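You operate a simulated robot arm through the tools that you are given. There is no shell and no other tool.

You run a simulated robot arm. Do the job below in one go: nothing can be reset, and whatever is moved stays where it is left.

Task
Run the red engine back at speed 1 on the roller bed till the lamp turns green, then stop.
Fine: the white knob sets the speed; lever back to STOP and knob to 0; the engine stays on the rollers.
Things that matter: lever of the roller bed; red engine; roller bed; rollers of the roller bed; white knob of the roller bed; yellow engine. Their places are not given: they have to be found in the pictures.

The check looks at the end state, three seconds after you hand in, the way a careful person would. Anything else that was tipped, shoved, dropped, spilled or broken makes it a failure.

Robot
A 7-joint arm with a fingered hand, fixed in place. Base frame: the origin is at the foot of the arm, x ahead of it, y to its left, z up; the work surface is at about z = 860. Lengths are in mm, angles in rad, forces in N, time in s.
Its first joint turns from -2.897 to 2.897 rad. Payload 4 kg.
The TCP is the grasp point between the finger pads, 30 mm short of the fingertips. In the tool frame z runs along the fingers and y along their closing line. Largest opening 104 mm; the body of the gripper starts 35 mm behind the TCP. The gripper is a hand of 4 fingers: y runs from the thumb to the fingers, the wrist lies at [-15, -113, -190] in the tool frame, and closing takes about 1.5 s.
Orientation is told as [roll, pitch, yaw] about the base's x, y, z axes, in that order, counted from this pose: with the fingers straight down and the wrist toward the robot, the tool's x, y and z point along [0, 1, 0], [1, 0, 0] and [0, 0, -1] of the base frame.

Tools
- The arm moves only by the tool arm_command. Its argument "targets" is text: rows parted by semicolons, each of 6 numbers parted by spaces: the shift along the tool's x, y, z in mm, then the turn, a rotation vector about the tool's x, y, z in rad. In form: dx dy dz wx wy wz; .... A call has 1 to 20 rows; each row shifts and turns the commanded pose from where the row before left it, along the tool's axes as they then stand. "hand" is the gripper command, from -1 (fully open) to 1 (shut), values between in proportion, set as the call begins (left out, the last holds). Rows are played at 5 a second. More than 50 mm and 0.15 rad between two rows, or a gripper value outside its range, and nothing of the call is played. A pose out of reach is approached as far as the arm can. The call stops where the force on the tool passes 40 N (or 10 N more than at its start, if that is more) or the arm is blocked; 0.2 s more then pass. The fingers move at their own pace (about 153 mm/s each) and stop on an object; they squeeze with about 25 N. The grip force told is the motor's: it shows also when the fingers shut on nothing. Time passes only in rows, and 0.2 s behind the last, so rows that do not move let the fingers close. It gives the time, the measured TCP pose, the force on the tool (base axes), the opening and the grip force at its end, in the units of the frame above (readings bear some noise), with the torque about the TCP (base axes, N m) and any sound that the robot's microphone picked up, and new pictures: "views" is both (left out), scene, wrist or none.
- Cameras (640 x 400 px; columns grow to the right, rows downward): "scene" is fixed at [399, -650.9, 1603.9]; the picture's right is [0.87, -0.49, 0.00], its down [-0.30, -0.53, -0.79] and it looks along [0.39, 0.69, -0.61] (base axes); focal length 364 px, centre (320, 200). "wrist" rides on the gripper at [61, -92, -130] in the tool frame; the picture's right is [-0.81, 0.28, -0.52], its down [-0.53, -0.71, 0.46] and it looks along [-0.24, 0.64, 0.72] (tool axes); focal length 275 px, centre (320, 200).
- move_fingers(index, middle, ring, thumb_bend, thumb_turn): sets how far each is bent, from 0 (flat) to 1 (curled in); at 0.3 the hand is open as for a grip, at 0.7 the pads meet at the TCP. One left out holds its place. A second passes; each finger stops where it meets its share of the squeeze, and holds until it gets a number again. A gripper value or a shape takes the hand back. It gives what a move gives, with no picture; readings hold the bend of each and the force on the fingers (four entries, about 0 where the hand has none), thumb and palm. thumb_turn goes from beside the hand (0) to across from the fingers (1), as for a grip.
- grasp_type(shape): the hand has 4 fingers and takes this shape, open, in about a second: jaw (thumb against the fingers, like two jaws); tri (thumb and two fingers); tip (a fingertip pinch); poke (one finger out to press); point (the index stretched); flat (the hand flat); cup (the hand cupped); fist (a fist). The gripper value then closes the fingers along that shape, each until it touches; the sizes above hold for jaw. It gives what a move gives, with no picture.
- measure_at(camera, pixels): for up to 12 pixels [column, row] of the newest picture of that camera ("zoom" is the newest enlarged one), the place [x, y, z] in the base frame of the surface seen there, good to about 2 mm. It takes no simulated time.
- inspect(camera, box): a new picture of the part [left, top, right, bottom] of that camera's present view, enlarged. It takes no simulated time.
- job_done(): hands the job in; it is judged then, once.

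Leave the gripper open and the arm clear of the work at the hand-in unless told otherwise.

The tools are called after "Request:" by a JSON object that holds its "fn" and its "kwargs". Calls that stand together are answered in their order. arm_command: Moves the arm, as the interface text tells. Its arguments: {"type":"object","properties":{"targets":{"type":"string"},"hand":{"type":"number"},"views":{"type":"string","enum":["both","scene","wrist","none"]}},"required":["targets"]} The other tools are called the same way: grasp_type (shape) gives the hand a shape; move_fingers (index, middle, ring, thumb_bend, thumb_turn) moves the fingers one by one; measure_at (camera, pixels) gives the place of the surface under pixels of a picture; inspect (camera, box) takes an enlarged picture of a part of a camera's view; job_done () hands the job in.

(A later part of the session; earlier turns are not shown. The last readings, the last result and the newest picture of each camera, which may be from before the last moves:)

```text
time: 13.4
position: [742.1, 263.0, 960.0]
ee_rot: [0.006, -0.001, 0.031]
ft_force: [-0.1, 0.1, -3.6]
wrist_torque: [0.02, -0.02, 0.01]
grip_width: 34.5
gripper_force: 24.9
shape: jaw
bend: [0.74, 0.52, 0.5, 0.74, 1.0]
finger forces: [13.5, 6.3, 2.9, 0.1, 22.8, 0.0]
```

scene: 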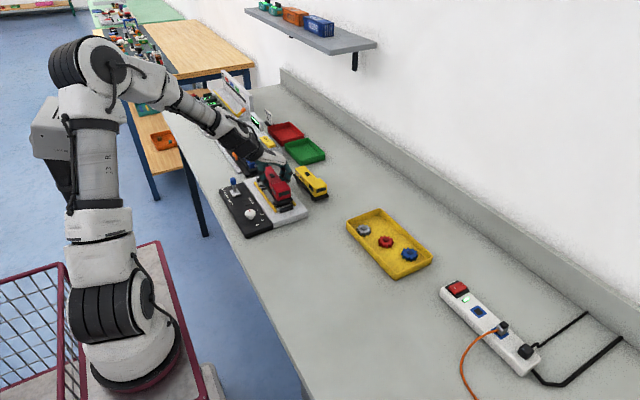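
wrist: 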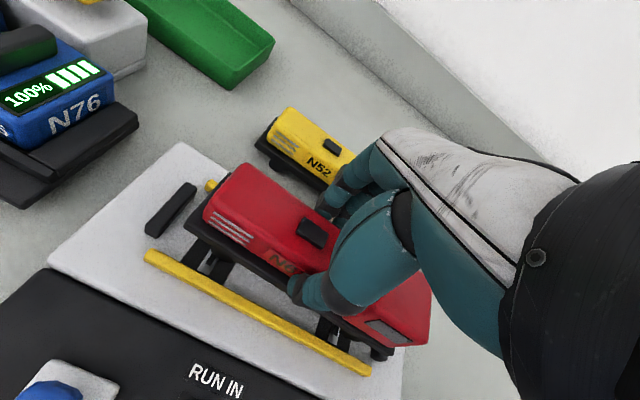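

Now z = 960 as asked, but x/y/rotation remain slightly off (742.1, 263.0, yaw 0.031). I correct x −2.6, y +2, yaw, staying at this height, to see if the arm follows.

Request:
{"fn": "arm_command", "kwargs": {"targets": "2 -2.6 0 0 0 -0.009; 0 0 0 0 0 0", "views": "none"}}

```text
time: 14.0
position: [740.9, 263.4, 961.3]
ee_rot: [0.009, -0.004, 0.04]
ft_force: [-0.4, 0.8, -2.5]
wrist_torque: [0.02, -0.02, 0.02]
grip_width: 34.6
gripper_force: 25.1
shape: jaw
bend: [0.74, 0.52, 0.5, 0.74, 1.0]
finger forces: [13.3, 6.4, 2.9, 0.1, 22.7, 0.0]
```

The arm tracks rotation but keeps a constant offset, as if leaning on something upstream of the sensor. I inspect the arm's elbow and forearm in the scene.

Request:
{"fn": "arm_command", "kwargs": {"targets": "0 0 0 0 0 0", "views": "both"}}

Request:
{"fn": "inspect", "kwargs": {"camera": "scene", "box": [0, 20, 200, 260]}}

Request:
{"fn": "inspect", "kwargs": {"camera": "scene", "box": [160, 70, 320, 230]}}

```text
time: 14.4
position: [741.1, 263.4, 960.7]
ee_rot: [0.009, -0.004, 0.039]
ft_force: [0.1, 0.0, -2.1]
wrist_torque: [0.05, 0.02, 0.01]
grip_width: 34.6
gripper_force: 24.4
shape: jaw
bend: [0.74, 0.52, 0.5, 0.74, 1.0]
finger forces: [13.5, 6.3, 3.0, 0.0, 22.7, 0.0]
```

scene: 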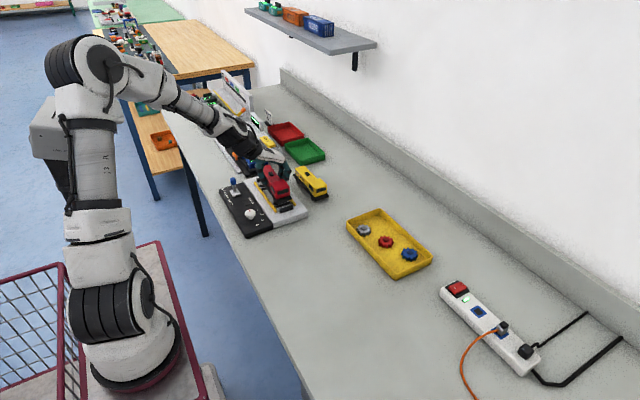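
wrist: 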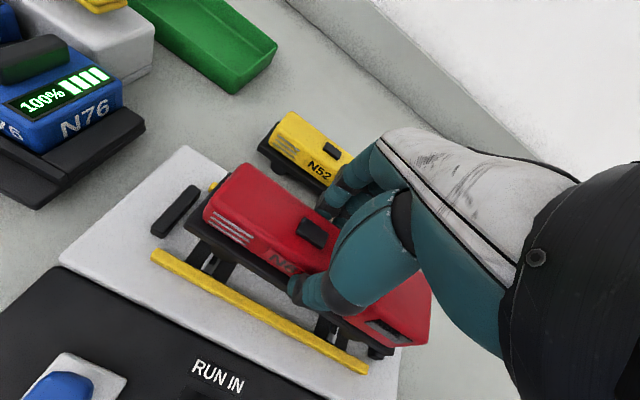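

```text
1.67 times, centred on (100, 140) of scene
```

zoom: 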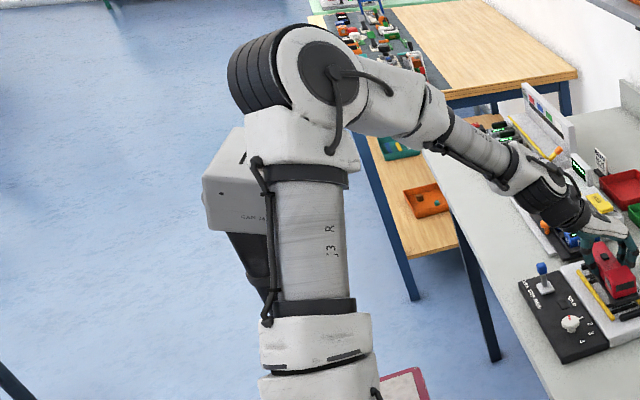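

```text
2.50 times, centred on (240, 150) of scene
```

zoom: 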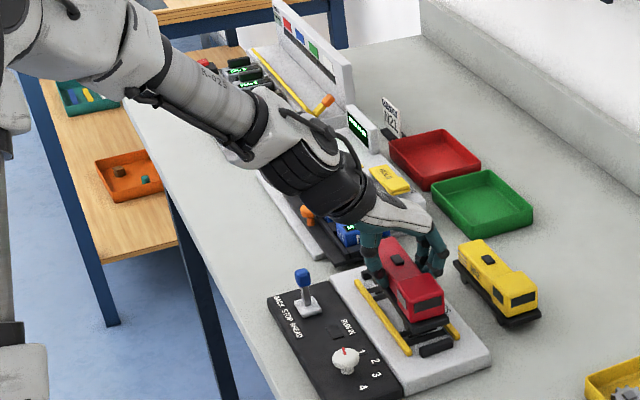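

The upper arm appears right in front of the grey box on its pole. I measure whether they touch.

Request:
{"fn": "measure_at", "kwargs": {"camera": "scene", "pixels": [[45, 105], [60, 110], [45, 150], [62, 150], [70, 175], [98, 160], [98, 120], [80, 130], [72, 100], [100, 65], [65, 60], [100, 225]]}}

Request:
{"fn": "measure_at", "kwargs": {"camera": "scene", "pixels": [[150, 80], [180, 100], [205, 115], [225, 130], [240, 140], [255, 130], [70, 150], [60, 195], [35, 130], [64, 130], [75, 165], [84, 180]]}}

```text
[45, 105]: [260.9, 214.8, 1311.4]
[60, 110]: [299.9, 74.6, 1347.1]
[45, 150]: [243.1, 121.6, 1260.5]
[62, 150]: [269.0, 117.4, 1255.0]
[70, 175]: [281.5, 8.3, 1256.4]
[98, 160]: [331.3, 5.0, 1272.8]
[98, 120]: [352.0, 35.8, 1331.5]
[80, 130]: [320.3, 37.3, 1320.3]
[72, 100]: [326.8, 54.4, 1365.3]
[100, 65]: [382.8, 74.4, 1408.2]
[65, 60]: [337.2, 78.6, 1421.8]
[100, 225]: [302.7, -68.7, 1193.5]
```

```text
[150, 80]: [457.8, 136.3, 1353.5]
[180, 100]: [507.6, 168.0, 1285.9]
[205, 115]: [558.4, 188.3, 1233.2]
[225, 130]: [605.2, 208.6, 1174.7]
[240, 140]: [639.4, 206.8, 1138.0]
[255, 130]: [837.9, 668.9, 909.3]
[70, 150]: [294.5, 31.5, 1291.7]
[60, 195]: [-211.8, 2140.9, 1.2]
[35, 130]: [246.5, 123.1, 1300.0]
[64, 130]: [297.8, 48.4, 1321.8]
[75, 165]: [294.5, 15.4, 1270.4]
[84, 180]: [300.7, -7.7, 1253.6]
```

The box's near face is around y ≈ 117, x 245–300, z 1200–1311, just behind the upper arm. I measure the arm's lower links and the stand to understand the geometry.

Request:
{"fn": "measure_at", "kwargs": {"camera": "scene", "pixels": [[130, 385], [130, 340], [110, 310], [150, 290], [100, 260], [85, 220], [95, 195], [120, 85], [135, 65], [60, 75], [45, 80], [75, 45]]}}

Request:
{"fn": "inspect", "kwargs": {"camera": "scene", "box": [20, 80, 120, 220]}}

```text
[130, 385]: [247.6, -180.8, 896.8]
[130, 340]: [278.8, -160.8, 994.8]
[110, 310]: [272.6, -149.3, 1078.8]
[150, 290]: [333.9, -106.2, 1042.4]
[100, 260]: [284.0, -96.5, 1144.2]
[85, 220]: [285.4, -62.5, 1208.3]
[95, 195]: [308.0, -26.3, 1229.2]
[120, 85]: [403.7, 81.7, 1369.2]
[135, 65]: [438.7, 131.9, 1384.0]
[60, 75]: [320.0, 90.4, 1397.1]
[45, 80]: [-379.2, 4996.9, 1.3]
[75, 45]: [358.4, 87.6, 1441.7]
```

```text
2.86 times, centred on (70, 150) of scene
```

zoom: 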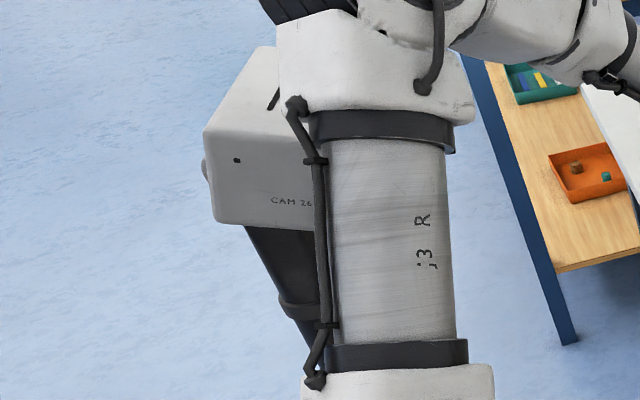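

The picture fits: with the wrist this close to the base, the upper arm leans left (+y) and touches the camera box (about x 243–335, y 117–215, z up to 1311). I back off upward to release it and look at whether the box is still where it was.

Request:
{"fn": "arm_command", "kwargs": {"targets": "0 5 -15 0 0 0; 0 0 -25 0 0 0; 0 0 -30 0 0 0; 0 0 0 0 0 0", "views": "both"}}

Request:
{"fn": "inspect", "kwargs": {"camera": "scene", "box": [20, 20, 180, 240]}}

```text
time: 15.4
position: [740.3, 268.9, 1027.1]
ee_rot: [0.001, -0.001, 0.051]
ft_force: [-0.7, -0.5, -2.6]
wrist_torque: [0.03, -0.02, 0.01]
grip_width: 34.2
gripper_force: 25.5
shape: jaw
bend: [0.74, 0.52, 0.5, 0.74, 1.0]
finger forces: [13.3, 6.3, 3.1, 0.0, 22.7, 0.0]
```

scene: 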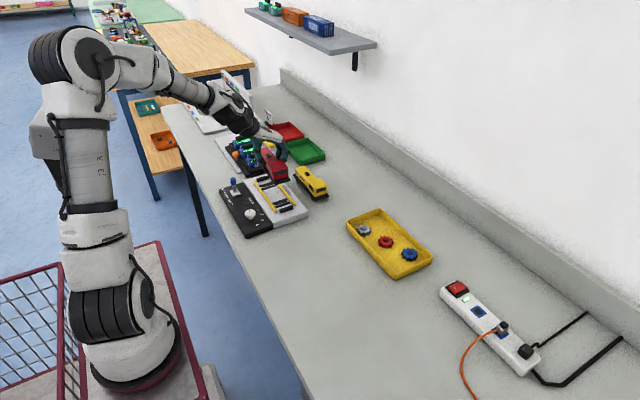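
wrist: 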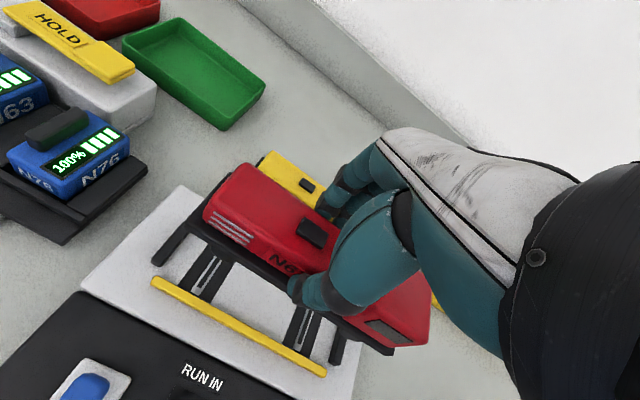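

```text
1.82 times, centred on (100, 130) of scene
```

zoom: 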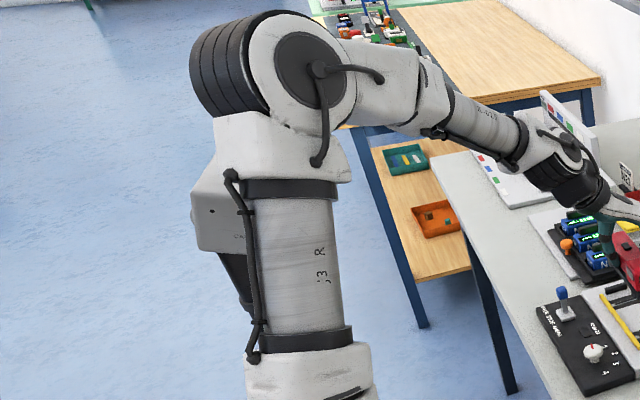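

Free again (roll/pitch back to 0, yaw 0.051 as commanded), so the contact theory holds. I measure the elbow and the box now for reference.

Request:
{"fn": "measure_at", "kwargs": {"camera": "zoom", "pixels": [[320, 65], [205, 215], [240, 240], [215, 190], [300, 240], [200, 240]]}}

```text
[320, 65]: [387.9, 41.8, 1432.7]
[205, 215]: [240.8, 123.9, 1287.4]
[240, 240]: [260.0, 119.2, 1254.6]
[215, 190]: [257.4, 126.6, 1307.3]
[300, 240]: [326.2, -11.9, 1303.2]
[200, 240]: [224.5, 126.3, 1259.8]
```

To learn whether the elbow posture depends on the path, I make a closed loop in free air (up 120, right 200, down 120, left 200) and compare the elbow's place afterwards (now at 387.9, 41.8, 1432.7).

Request:
{"fn": "arm_command", "kwargs": {"targets": "0 0 -40 0 0 0; 0 0 -40 0 0 0; 0 0 -40 0 0 0; -40 0 0 0 0 0; -40 0 0 0 0 0; -40 0 0 0 0 0; -40 0 0 0 0 0; -40 0 0 0 0 0; 0 0 40 0 0 0; 0 0 40 0 0 0; 0 0 40 0 0 0; 40 0 0 0 0 0; 40 0 0 0 0 0; 40 0 0 0 0 0; 40 0 0 0 0 0; 40 0 0 0 0 0; 0 0 0 0 0 0; 0 0 0 0 0 0", "views": "both"}}

Request:
{"fn": "inspect", "kwargs": {"camera": "scene", "box": [20, 20, 180, 240]}}

Request:
{"fn": "measure_at", "kwargs": {"camera": "zoom", "pixels": [[320, 65], [205, 215], [240, 240], [215, 190], [300, 240], [200, 240]]}}

```text
time: 19.2
position: [740.7, 269.8, 1028.0]
ee_rot: [-0.001, 0.0, 0.049]
ft_force: [-0.6, -0.2, -2.7]
wrist_torque: [0.03, 0.02, -0.01]
grip_width: 34.4
gripper_force: 25.4
shape: jaw
bend: [0.74, 0.52, 0.51, 0.74, 1.0]
finger forces: [13.3, 6.3, 3.1, 0.0, 22.5, 0.0]
```

scene: 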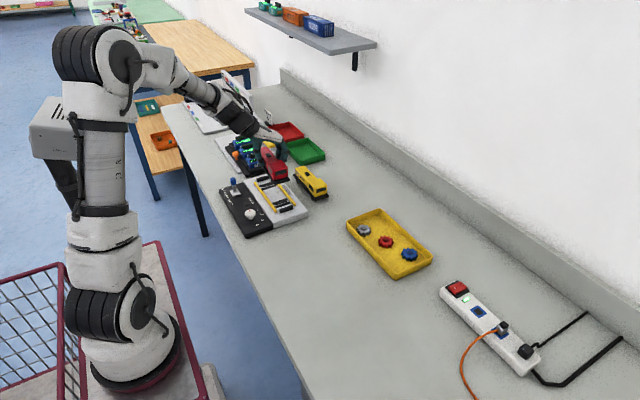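
wrist: 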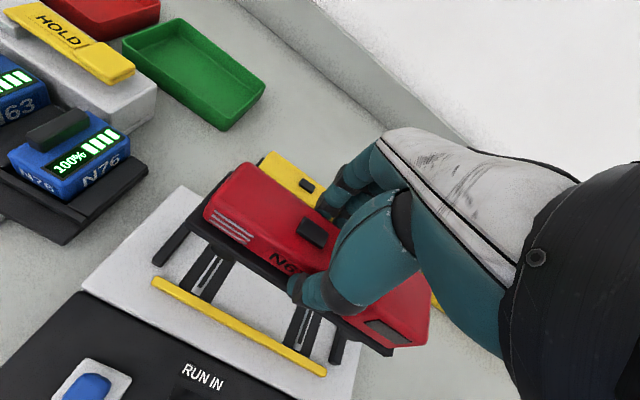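

```text
1.82 times, centred on (100, 130) of scene
```

zoom: 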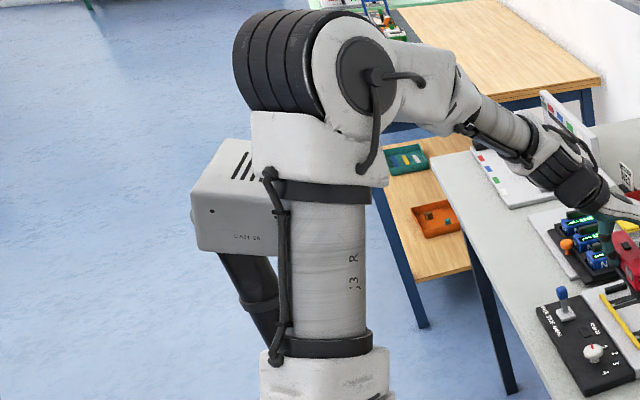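

```text
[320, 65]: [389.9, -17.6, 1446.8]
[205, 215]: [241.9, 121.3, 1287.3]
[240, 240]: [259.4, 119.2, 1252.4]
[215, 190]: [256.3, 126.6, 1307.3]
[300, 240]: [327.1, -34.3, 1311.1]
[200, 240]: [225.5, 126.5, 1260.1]
```

The loop swung the elbow well to the right of the box, and the box has not moved (same readings). Now I lower again: y −3.5, x −0.5, then down 75 mm to about z = 952.

Request:
{"fn": "arm_command", "kwargs": {"targets": "-3.5 -0.5 0 0 0 0; 0 0 15 0 0 0; 0 0 15 0 0 0; 0 0 15 0 0 0; 0 0 12 0 0 0; 0 0 10 0 0 0; 0 0 8 0 0 0; 0 0 0 0 0 0; 0 0 0 0 0 0", "views": "both"}}

Request:
{"fn": "inspect", "kwargs": {"camera": "scene", "box": [20, 20, 180, 240]}}

Request:
{"fn": "inspect", "kwargs": {"camera": "scene", "box": [240, 150, 310, 220]}}

Request:
{"fn": "measure_at", "kwargs": {"camera": "zoom", "pixels": [[408, 278], [328, 305], [410, 270], [315, 290], [325, 225], [320, 268], [395, 238], [398, 210], [340, 170], [270, 215], [285, 240], [300, 265]]}}

```text
time: 21.2
position: [740.7, 264.7, 952.4]
ee_rot: [0.0, 0.0, 0.05]
ft_force: [0.5, 0.3, -2.6]
wrist_torque: [0.04, 0.0, -0.02]
grip_width: 34.3
gripper_force: 25.0
shape: jaw
bend: [0.74, 0.52, 0.51, 0.74, 1.0]
finger forces: [13.3, 6.2, 3.0, 0.0, 22.6, 0.1]
```

scene: 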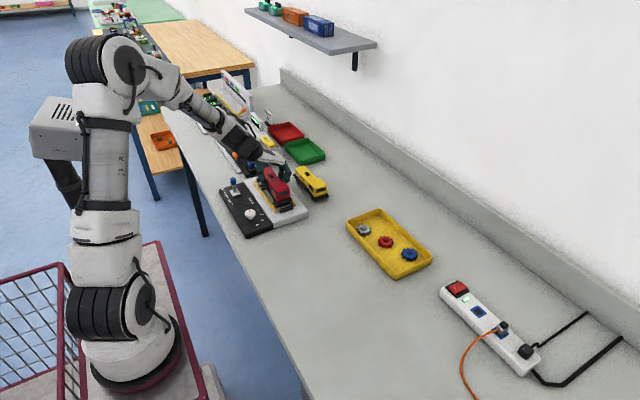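
wrist: 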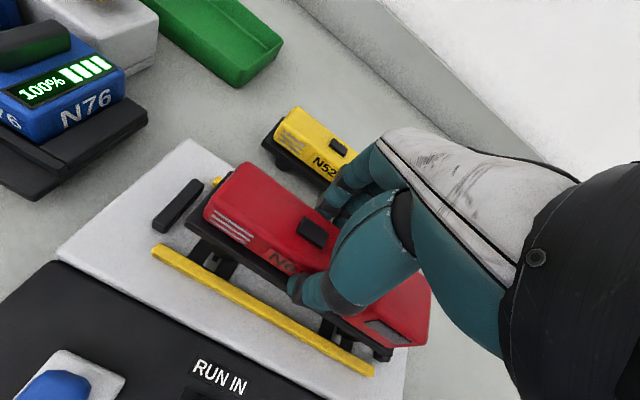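

```text
1.82 times, centred on (100, 130) of scene
```

zoom: 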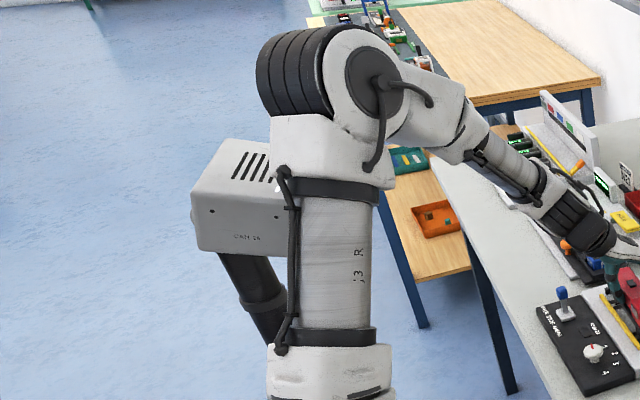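

```text
5.71 times, centred on (275, 185) of scene
```

zoom: 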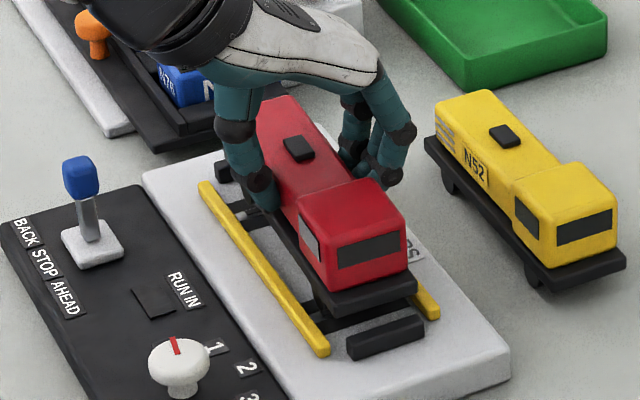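

```text
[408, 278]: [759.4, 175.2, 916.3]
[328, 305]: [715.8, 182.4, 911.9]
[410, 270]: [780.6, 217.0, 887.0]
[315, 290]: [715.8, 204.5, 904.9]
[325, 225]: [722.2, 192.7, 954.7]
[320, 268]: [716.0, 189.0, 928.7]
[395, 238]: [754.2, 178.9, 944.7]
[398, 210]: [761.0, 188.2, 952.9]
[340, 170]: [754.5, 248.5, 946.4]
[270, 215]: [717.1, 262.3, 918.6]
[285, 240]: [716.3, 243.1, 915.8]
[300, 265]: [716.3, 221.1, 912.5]
```

The elbow stays clear of the box now. I check the engine's ends and the rollers before setting down.

Request:
{"fn": "measure_at", "kwargs": {"camera": "zoom", "pixels": [[338, 312], [410, 284], [360, 305], [335, 250], [405, 225], [310, 312], [318, 300], [280, 232], [305, 270], [370, 190], [325, 205], [300, 150]]}}

Request:
{"fn": "inspect", "kwargs": {"camera": "wrist", "box": [140, 170, 420, 380]}}

Request:
{"fn": "measure_at", "kwargs": {"camera": "zoom", "pixels": [[108, 118], [200, 180], [300, 245], [400, 310], [510, 375], [135, 165], [300, 265], [470, 375], [165, 170], [345, 295], [80, 90], [520, 385]]}}

```text
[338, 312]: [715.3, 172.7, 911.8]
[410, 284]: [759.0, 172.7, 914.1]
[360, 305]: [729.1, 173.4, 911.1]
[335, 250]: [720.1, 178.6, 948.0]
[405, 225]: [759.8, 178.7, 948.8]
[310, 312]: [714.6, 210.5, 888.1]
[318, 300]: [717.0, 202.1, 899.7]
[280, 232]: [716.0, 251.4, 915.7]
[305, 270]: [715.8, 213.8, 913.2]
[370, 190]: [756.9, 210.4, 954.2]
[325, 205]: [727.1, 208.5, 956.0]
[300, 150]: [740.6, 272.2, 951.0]
```

```text
1.90 times, centred on (280, 275) of wrist
```

zoom: 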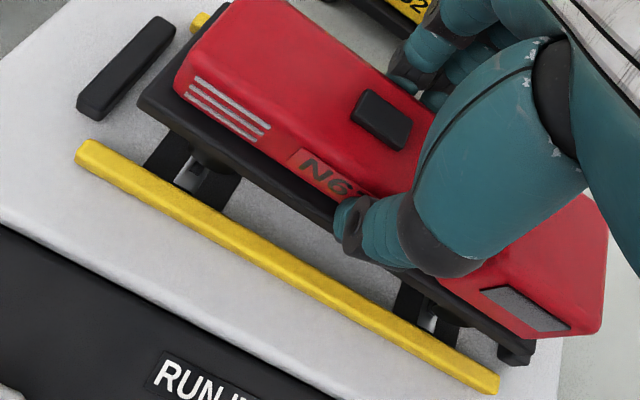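

```text
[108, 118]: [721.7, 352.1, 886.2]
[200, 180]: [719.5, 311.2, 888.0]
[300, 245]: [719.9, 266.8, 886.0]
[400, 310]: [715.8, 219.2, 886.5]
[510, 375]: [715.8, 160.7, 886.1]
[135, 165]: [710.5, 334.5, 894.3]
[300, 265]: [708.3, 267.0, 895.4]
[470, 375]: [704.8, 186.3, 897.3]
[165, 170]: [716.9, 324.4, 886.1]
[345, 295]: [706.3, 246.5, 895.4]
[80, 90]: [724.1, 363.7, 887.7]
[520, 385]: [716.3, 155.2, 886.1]
```

Footplate front is at y ≈ 172.8, so centre ≈ 256; left edge 715.5 → centre ≈ 738.5. A 1 mm nudge each way, then I lower stepwise.

Request:
{"fn": "arm_command", "kwargs": {"targets": "0.8 -1 2 0 0 0; 0 0 2 0 0 0; 0 0 0 0 0 0", "views": "none"}}

```text
time: 22.0
position: [739.1, 267.2, 948.0]
ee_rot: [-0.001, -0.001, 0.051]
ft_force: [-0.7, 0.0, -2.2]
wrist_torque: [0.09, 0.04, -0.05]
grip_width: 34.5
gripper_force: 25.5
shape: jaw
bend: [0.74, 0.52, 0.51, 0.74, 1.0]
finger forces: [13.2, 6.2, 3.0, 0.0, 22.6, 0.0]
```

Request:
{"fn": "arm_command", "kwargs": {"targets": "0 0 1 0 0 0; 0 0 1 0 0 0; 0 0 0 0 0 0", "views": "none"}}

```text
time: 22.8
position: [740.7, 265.9, 944.7]
ee_rot: [0.0, 0.0, 0.052]
ft_force: [-0.4, -0.4, -3.2]
wrist_torque: [-0.02, 0.02, -0.02]
grip_width: 34.2
gripper_force: 25.0
shape: jaw
bend: [0.74, 0.52, 0.51, 0.74, 1.0]
finger forces: [13.2, 6.2, 3.1, 0.0, 22.5, 0.1]
```

Still hanging (−3.2 N). I look closely at the wheels and rollers.

Request:
{"fn": "arm_command", "kwargs": {"targets": "0 0 1 0 0 0; 0 0 0 0 0 0", "views": "both"}}

Request:
{"fn": "inspect", "kwargs": {"camera": "scene", "box": [250, 165, 300, 215]}}

Request:
{"fn": "inspect", "kwargs": {"camera": "wrist", "box": [150, 200, 290, 290]}}

```text
time: 23.4
position: [740.0, 265.9, 942.6]
ee_rot: [0.001, 0.001, 0.05]
ft_force: [0.6, 0.8, -1.0]
wrist_torque: [-0.05, 0.02, 0.0]
grip_width: 34.3
gripper_force: 25.0
shape: jaw
bend: [0.74, 0.52, 0.51, 0.74, 1.0]
finger forces: [13.1, 6.2, 3.2, 0.0, 22.5, 0.0]
```

scene: 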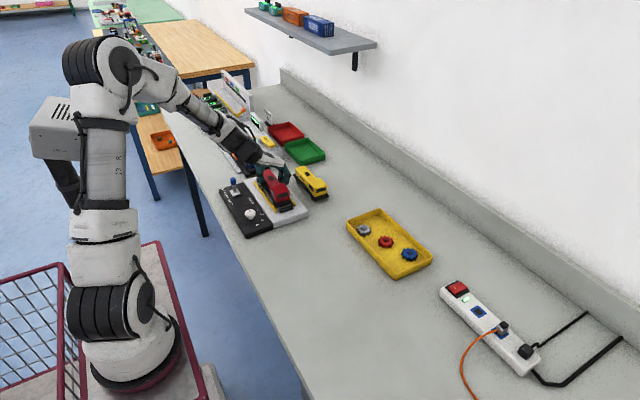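
wrist: 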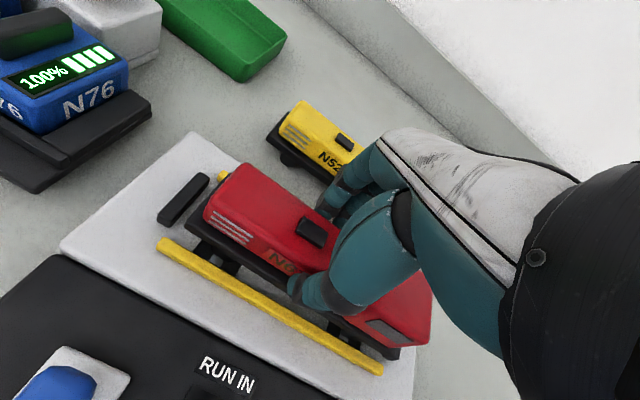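

```text
8.00 times, centred on (275, 190) of scene
```

zoom: 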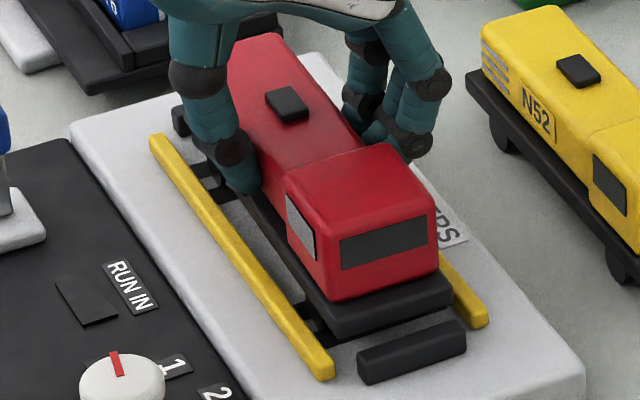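

```text
4.44 times, centred on (220, 245) of wrist
```

zoom: 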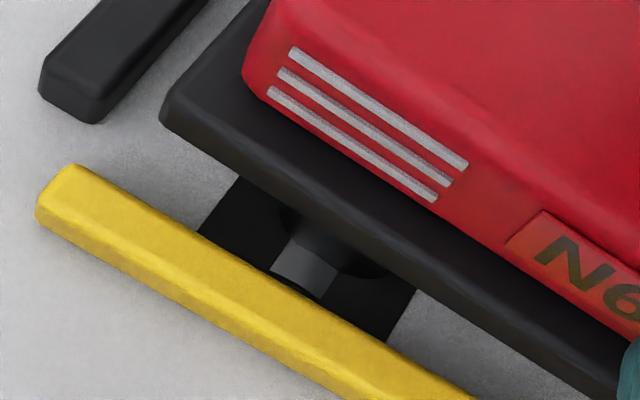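

The back wheel sits over the roller and the force is dropping (−1.0 N): contact is starting. One more millimetre.

Request:
{"fn": "arm_command", "kwargs": {"targets": "0 0 0.8 0 0 0; 0 0 0 0 0 0; 0 0 0 0 0 0", "views": "none"}}

```text
time: 24.2
position: [740.1, 266.1, 943.4]
ee_rot: [-0.001, -0.001, 0.049]
ft_force: [-0.4, -0.3, 3.8]
wrist_torque: [-0.07, 0.01, 0.03]
grip_width: 34.3
gripper_force: 24.7
shape: jaw
bend: [0.74, 0.52, 0.51, 0.74, 1.0]
finger forces: [13.4, 6.6, 3.5, 0.0, 23.2, 0.0]
```

The engine rests on the rollers (+3.8 N). I release by opening to about 64 mm.

Request:
{"fn": "arm_command", "kwargs": {"targets": "0 0 0 0 0 0; 0 0 0 0 0 0; 0 0 0 0 0 0; 0 0 0 0 0 0; 0 0 0 0 0 0", "hand": -0.23, "views": "both"}}

Request:
{"fn": "inspect", "kwargs": {"camera": "scene", "box": [250, 165, 300, 215]}}

Request:
{"fn": "inspect", "kwargs": {"camera": "wrist", "box": [140, 170, 420, 380]}}

```text
time: 25.4
position: [739.3, 265.9, 943.4]
ee_rot: [0.0, -0.001, 0.049]
ft_force: [-0.1, -0.3, -0.6]
wrist_torque: [-0.04, -0.02, 0.02]
grip_width: 63.4
gripper_force: 0.1
shape: jaw
bend: [0.29, 0.4, 0.37, 0.64, 1.0]
finger forces: [0.1, 0.0, 0.1, 0.0, 0.0, 0.0]
```

scene: 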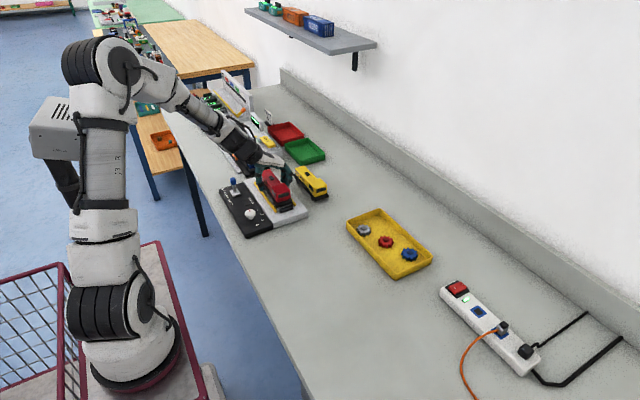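
wrist: 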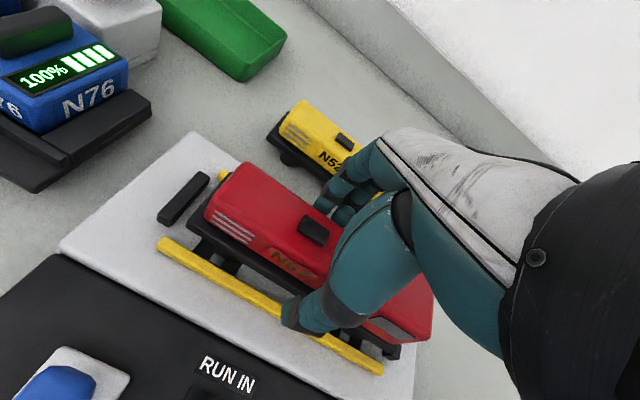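

```text
8.00 times, centred on (275, 190) of scene
```

zoom: 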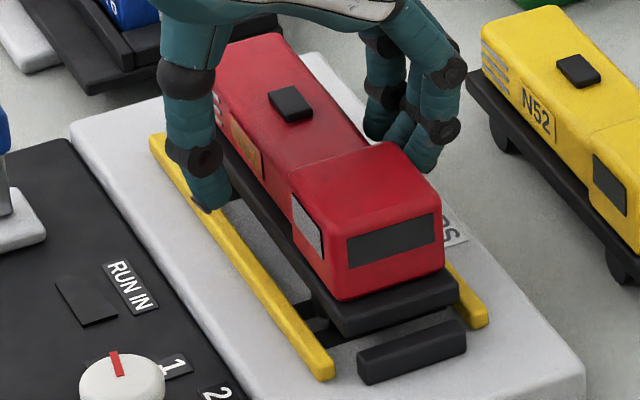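

```text
1.90 times, centred on (280, 275) of wrist
```

zoom: 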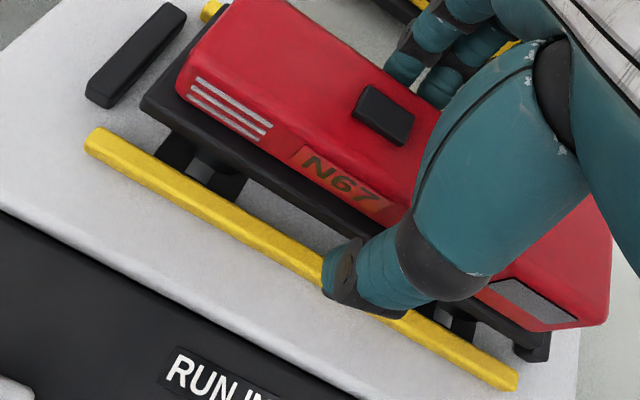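

Released with the engine standing on the rollers between the rails. I lift straight up 120 mm.

Request:
{"fn": "arm_command", "kwargs": {"targets": "0 0 -15 0 0 0; 0 0 -25 0 0 0; 0 0 -40 0 0 0; 0 0 -40 0 0 0; 0 0 0 0 0 0", "views": "both"}}

Request:
{"fn": "inspect", "kwargs": {"camera": "scene", "box": [220, 155, 310, 240]}}

Request:
{"fn": "inspect", "kwargs": {"camera": "wrist", "box": [60, 140, 380, 400]}}

```text
time: 26.6
position: [738.6, 264.1, 1064.2]
ee_rot: [0.001, -0.001, 0.048]
ft_force: [-0.8, 0.0, -0.8]
wrist_torque: [0.02, -0.04, 0.01]
grip_width: 63.6
gripper_force: 0.1
shape: jaw
bend: [0.29, 0.4, 0.37, 0.64, 1.0]
finger forces: [0.0, 0.0, 0.0, 0.0, 0.0, 0.1]
```

scene: 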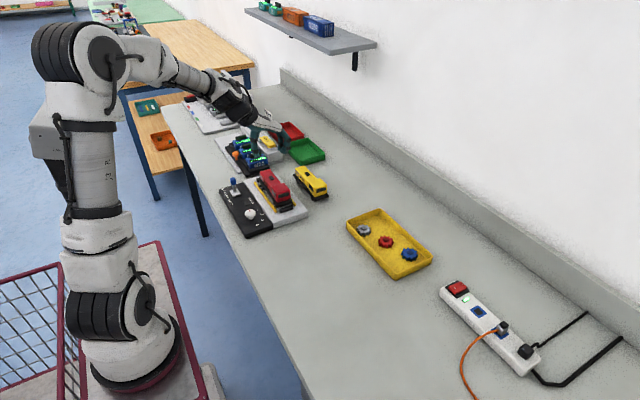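
wrist: 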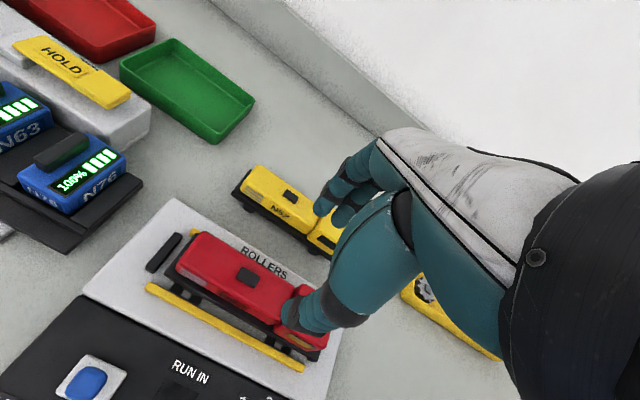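

```text
4.71 times, centred on (265, 198) of scene
```

zoom: 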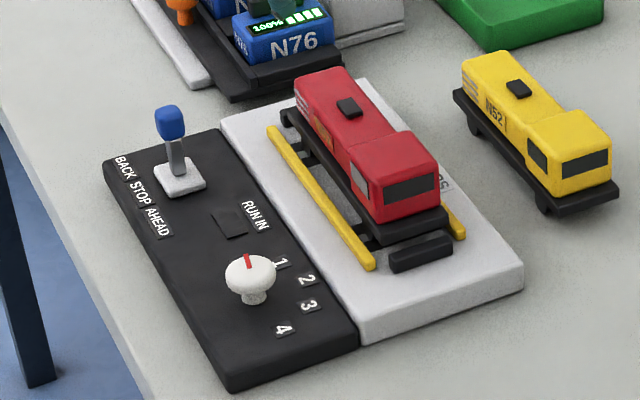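

```text
1.54 times, centred on (220, 270) of wrist
```

zoom: 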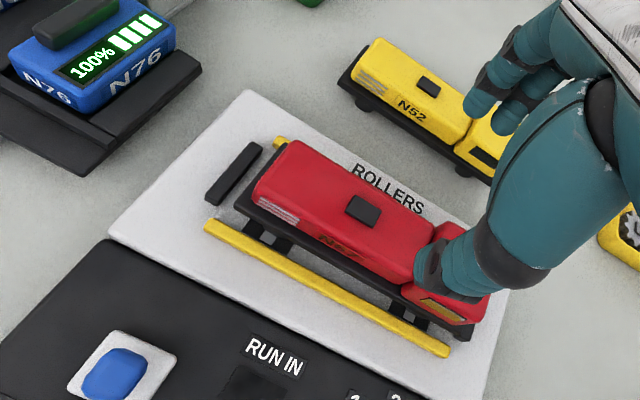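

The red engine stands on the rollers. Next the knob: I zoom in on the control panel.

Request:
{"fn": "inspect", "kwargs": {"camera": "scene", "box": [235, 195, 285, 235]}}

Request:
{"fn": "measure_at", "kwargs": {"camera": "zoom", "pixels": [[190, 182], [190, 165], [190, 200], [135, 180], [240, 180], [190, 230], [195, 275], [265, 165], [330, 205], [335, 270], [270, 335], [150, 165]]}}

```text
10.00 times, centred on (260, 215) of scene
```

zoom: 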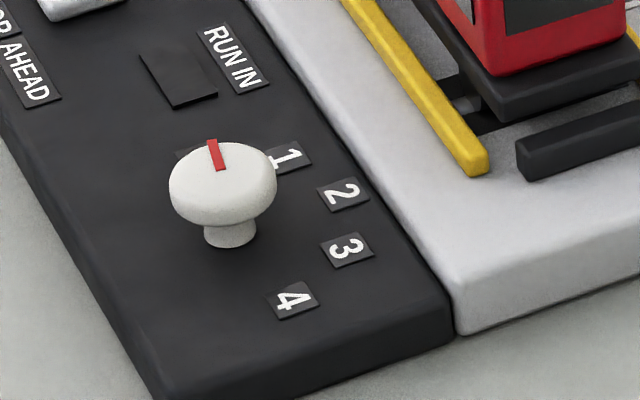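

```text
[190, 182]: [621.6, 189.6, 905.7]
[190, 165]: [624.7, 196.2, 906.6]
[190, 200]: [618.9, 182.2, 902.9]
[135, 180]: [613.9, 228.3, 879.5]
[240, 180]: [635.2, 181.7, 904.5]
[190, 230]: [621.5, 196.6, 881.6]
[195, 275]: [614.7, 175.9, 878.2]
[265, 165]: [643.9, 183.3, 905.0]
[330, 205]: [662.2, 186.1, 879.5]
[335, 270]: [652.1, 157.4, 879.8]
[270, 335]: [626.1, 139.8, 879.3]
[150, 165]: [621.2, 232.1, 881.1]
```

Request:
{"fn": "measure_at", "kwargs": {"camera": "zoom", "pixels": [[175, 180], [273, 178], [222, 147], [222, 200], [222, 175], [212, 143], [219, 168], [225, 220], [230, 240], [206, 235], [254, 232], [216, 155]]}}

Request:
{"fn": "measure_at", "kwargs": {"camera": "zoom", "pixels": [[285, 157], [345, 195], [347, 250], [293, 298], [180, 155], [190, 150], [180, 80], [235, 60], [15, 70], [30, 95], [80, 3], [50, 15]]}}

```text
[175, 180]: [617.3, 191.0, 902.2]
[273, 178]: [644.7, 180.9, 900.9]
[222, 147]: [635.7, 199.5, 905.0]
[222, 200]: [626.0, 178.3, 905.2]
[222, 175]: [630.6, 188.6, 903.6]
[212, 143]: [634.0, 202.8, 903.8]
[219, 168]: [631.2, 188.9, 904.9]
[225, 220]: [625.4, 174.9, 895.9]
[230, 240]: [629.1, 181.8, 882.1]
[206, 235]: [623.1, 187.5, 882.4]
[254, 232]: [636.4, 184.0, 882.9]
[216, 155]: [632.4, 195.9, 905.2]
```

```text
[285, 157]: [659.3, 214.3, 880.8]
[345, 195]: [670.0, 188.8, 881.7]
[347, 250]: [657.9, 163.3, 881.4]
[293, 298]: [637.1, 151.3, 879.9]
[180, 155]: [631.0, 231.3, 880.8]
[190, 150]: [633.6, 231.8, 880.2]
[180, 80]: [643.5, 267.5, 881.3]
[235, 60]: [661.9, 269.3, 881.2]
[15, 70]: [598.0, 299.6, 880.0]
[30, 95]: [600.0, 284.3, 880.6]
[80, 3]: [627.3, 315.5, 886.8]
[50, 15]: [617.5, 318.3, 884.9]
```

Knob centre ≈ (631, 189), cap radius about 15, z 893–906. Labels lie on a circle: 0 toward +y, 1 at about 45°, 2 at +x and so on, so 0→1 is about 45° clockwise from above; the red mark points to 0 now. I move above the knob with the hand yawed about +0.75, keeping high, and watch the elbow.

Request:
{"fn": "arm_command", "kwargs": {"targets": "-17.4 -27.9 0 0 0 0; -17.4 -27.9 0 0 0 0; -17.4 -27.9 0 0 0 0; -17.3 -27.9 0 0 0 0; 0 0 0 0 0 -0.14; 0 0 0 0 0 -0.14; 0 0 0 0 0 -0.14; 0 0 0 0 0 -0.14; 0 0 0 0 0 -0.14; 0 0 0 0 0 0; 0 0 0 0 0 0", "views": "both"}}

Request:
{"fn": "inspect", "kwargs": {"camera": "scene", "box": [0, 20, 320, 240]}}

```text
time: 29.0
position: [632.0, 190.8, 1061.7]
ee_rot: [0.001, 0.0, 0.75]
ft_force: [1.4, 1.1, 0.2]
wrist_torque: [0.02, -0.02, 0.02]
grip_width: 63.9
gripper_force: 0.2
shape: jaw
bend: [0.29, 0.4, 0.37, 0.64, 1.0]
finger forces: [0.0, 0.0, 0.1, 0.0, 0.0, 0.1]
```

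scene: 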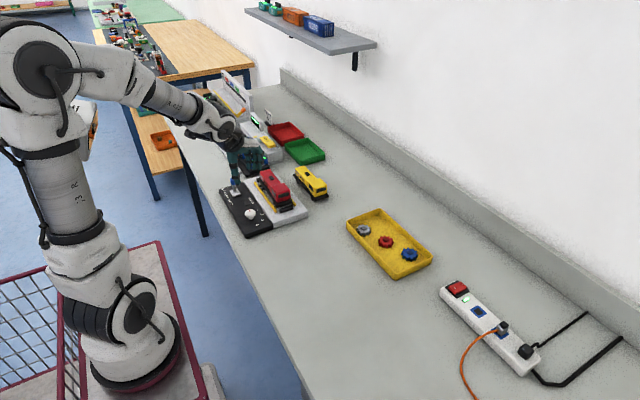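
wrist: 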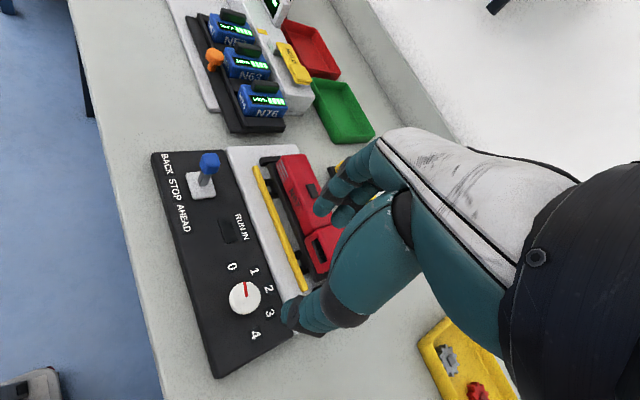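

```text
1.82 times, centred on (160, 130) of scene
```

zoom: 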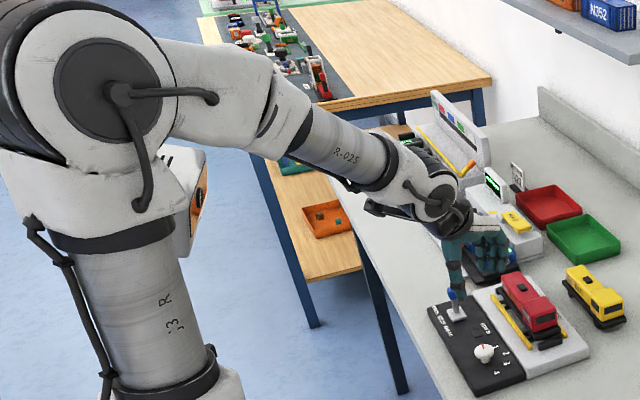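

Reached (632, 191, 1062), yaw 0.75, no deviation. I zoom the wrist view onto the knob, which is well visible at (243,297).

Request:
{"fn": "inspect", "kwargs": {"camera": "wrist", "box": [150, 190, 350, 370]}}

Request:
{"fn": "measure_at", "kwargs": {"camera": "wrist", "pixels": [[243, 297], [245, 284], [232, 267], [254, 272], [269, 289], [270, 313], [255, 335], [229, 297], [258, 297], [243, 312], [207, 158], [200, 185]]}}

```text
2.22 times, centred on (250, 280) of wrist
```

zoom: 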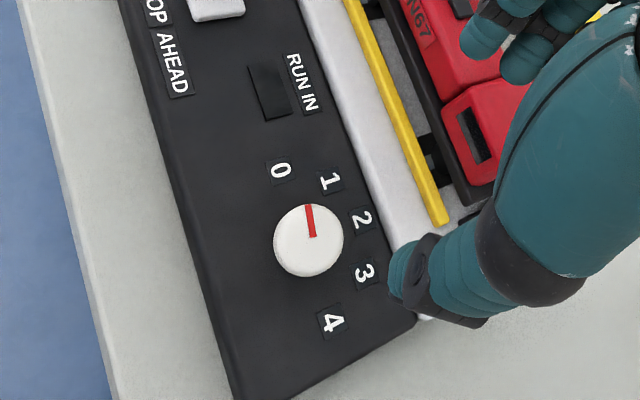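

```text
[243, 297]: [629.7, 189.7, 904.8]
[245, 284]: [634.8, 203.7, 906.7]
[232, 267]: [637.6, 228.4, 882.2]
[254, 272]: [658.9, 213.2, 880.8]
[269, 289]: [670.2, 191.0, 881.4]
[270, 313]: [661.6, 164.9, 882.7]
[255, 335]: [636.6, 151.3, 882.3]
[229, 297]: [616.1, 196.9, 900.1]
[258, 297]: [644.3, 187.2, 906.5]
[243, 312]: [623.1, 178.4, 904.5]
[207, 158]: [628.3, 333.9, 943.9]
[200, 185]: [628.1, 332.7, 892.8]
```

Labels 0…4 sit at 80°, 40°, 3°, −38°, −81° around the knob, so one step is 40° (0.70 rad) clockwise. The mark is at about 78°, i.e. at 0. I try the tri shape and look at where it closes.

Request:
{"fn": "grasp_type", "kwargs": {"shape": "tri"}}

Request:
{"fn": "arm_command", "kwargs": {"targets": "0 0 0 0 0 0; 0 0 0 0 0 0; 0 0 0 0 0 0; 0 0 0 0 0 0; 0 0 0 0 0 0; 0 0 0 0 0 0", "hand": 0.4, "views": "both"}}

Request:
{"fn": "inspect", "kwargs": {"camera": "wrist", "box": [220, 120, 440, 360]}}

Request:
{"fn": "inspect", "kwargs": {"camera": "scene", "box": [200, 100, 290, 200]}}

```text
time: 29.9
position: [632.7, 190.7, 1063.6]
ee_rot: [0.0, -0.001, 0.748]
ft_force: [0.1, -0.7, 0.3]
wrist_torque: [0.04, -0.03, -0.01]
grip_width: 103.9
gripper_force: 0.0
shape: tri
bend: [0.3, 0.3, 0.99, 0.3, 0.98]
finger forces: [0.1, 0.0, 0.0, 0.0, 0.0, 0.0]
```

```text
time: 31.3
position: [633.4, 191.1, 1063.1]
ee_rot: [-0.001, 0.0, 0.748]
ft_force: [0.2, 0.3, 0.0]
wrist_torque: [0.0, 0.02, -0.01]
grip_width: 31.7
gripper_force: 0.2
shape: tri
bend: [0.74, 0.53, 0.99, 0.74, 1.0]
finger forces: [0.1, 0.1, 0.0, 0.0, 0.0, 0.1]
```

scene: 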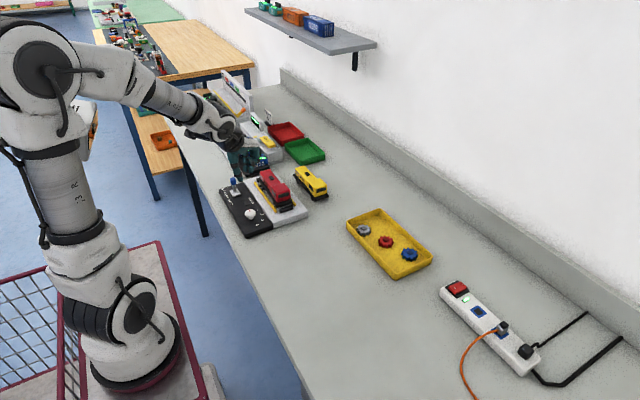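
wrist: 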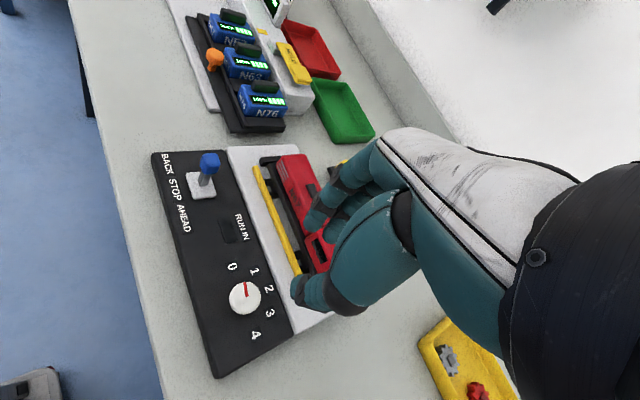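

```text
1.67 times, centred on (330, 240) of wrist
```

zoom: 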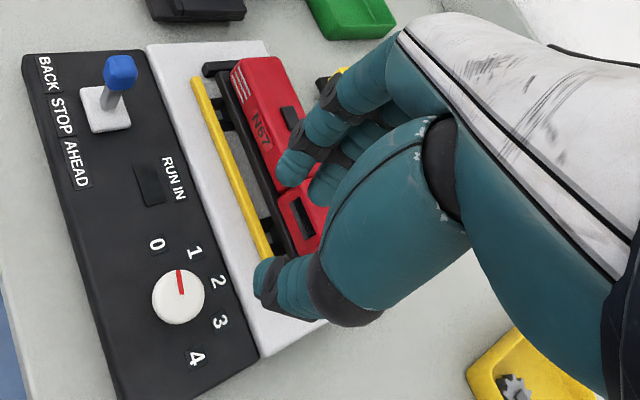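

```text
4.00 times, centred on (245, 150) of scene
```

zoom: 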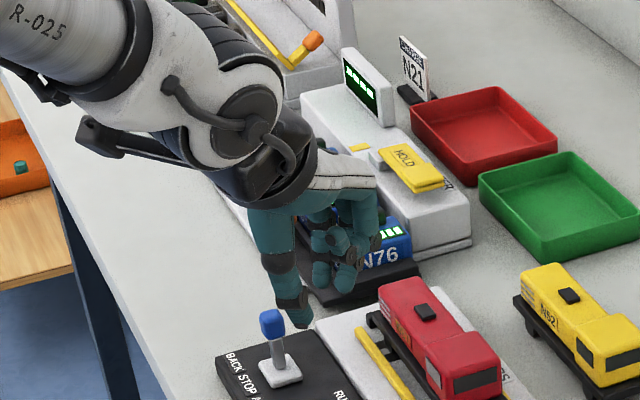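

I measure thumb and fingertips in the wrist picture relative to the TCP (632.7, 190.8, 1063).

Request:
{"fn": "inspect", "kwargs": {"camera": "wrist", "box": [270, 180, 400, 340]}}

Request:
{"fn": "measure_at", "kwargs": {"camera": "zoom", "pixels": [[195, 272], [210, 265], [230, 280], [215, 300], [200, 290], [230, 105], [245, 120], [215, 125], [300, 140], [310, 155], [290, 165], [260, 90]]}}

```text
2.50 times, centred on (335, 260) of wrist
```

zoom: 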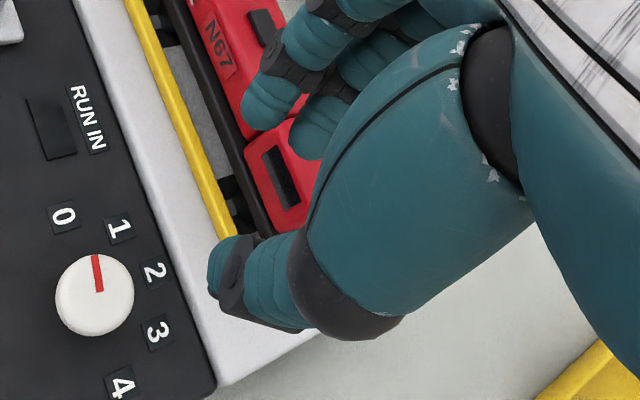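

```text
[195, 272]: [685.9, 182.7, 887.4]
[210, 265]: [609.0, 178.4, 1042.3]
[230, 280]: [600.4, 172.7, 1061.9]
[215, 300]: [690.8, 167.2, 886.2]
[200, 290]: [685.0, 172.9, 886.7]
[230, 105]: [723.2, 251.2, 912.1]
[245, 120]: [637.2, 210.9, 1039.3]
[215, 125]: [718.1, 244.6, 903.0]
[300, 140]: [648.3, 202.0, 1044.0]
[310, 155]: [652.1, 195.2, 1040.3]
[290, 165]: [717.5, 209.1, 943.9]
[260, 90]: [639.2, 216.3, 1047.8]
```

Index and middle close at about ±10 mm either side and the thumb opposite, centred on the TCP: good for the knob. I open to about 50 mm, centre over the knob, yaw to about 1.05 and go down to z ≈ 945 first.

Request:
{"fn": "arm_command", "kwargs": {"targets": "0.1 -2.9 0 0 0 0; 0 0 0 0 0 -0.15; 0 0 0 0 0 -0.15; 0 0 25 0 0 0; 0 0 25 0 0 0; 0 0 25 0 0 0; 0 0 25 0 0 0; 0 0 18 0 0 0; 0 0 0 0 0 0", "hand": 0.04, "views": "both"}}

Request:
{"fn": "inspect", "kwargs": {"camera": "scene", "box": [200, 140, 300, 240]}}

Request:
{"fn": "inspect", "kwargs": {"camera": "wrist", "box": [180, 150, 400, 370]}}

```text
time: 33.3
position: [631.5, 188.3, 946.3]
ee_rot: [0.001, 0.0, 1.05]
ft_force: [0.1, -1.1, -0.9]
wrist_torque: [0.0, 0.01, -0.01]
grip_width: 49.3
gripper_force: 0.0
shape: tri
bend: [0.74, 0.45, 0.99, 0.71, 1.0]
finger forces: [0.0, 0.0, 0.0, 0.0, 0.0, 0.1]
```

scene: 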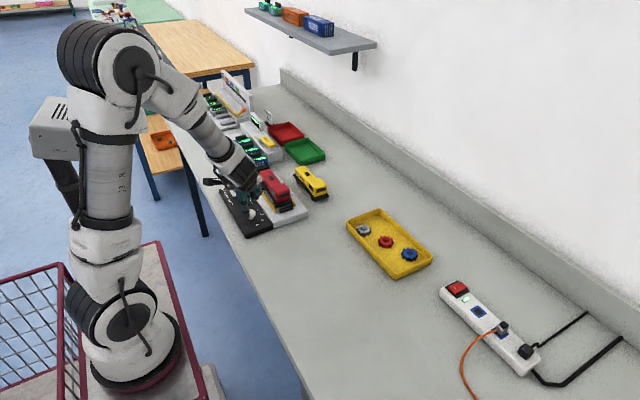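
wrist: 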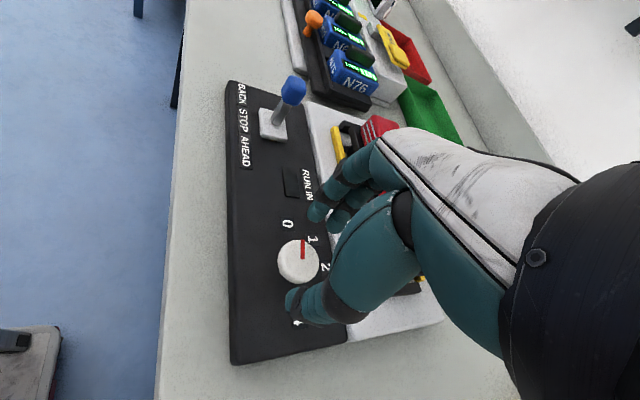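

```text
4.00 times, centred on (250, 190) of scene
```

zoom: 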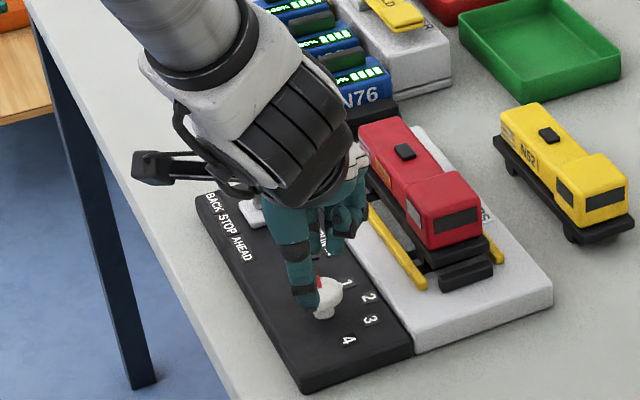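

```text
1.82 times, centred on (290, 260) of wrist
```

zoom: 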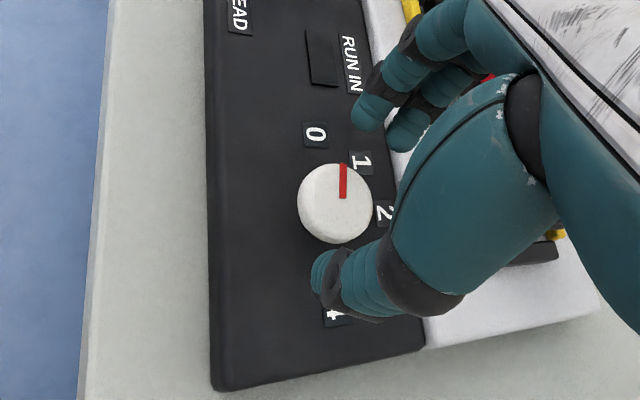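

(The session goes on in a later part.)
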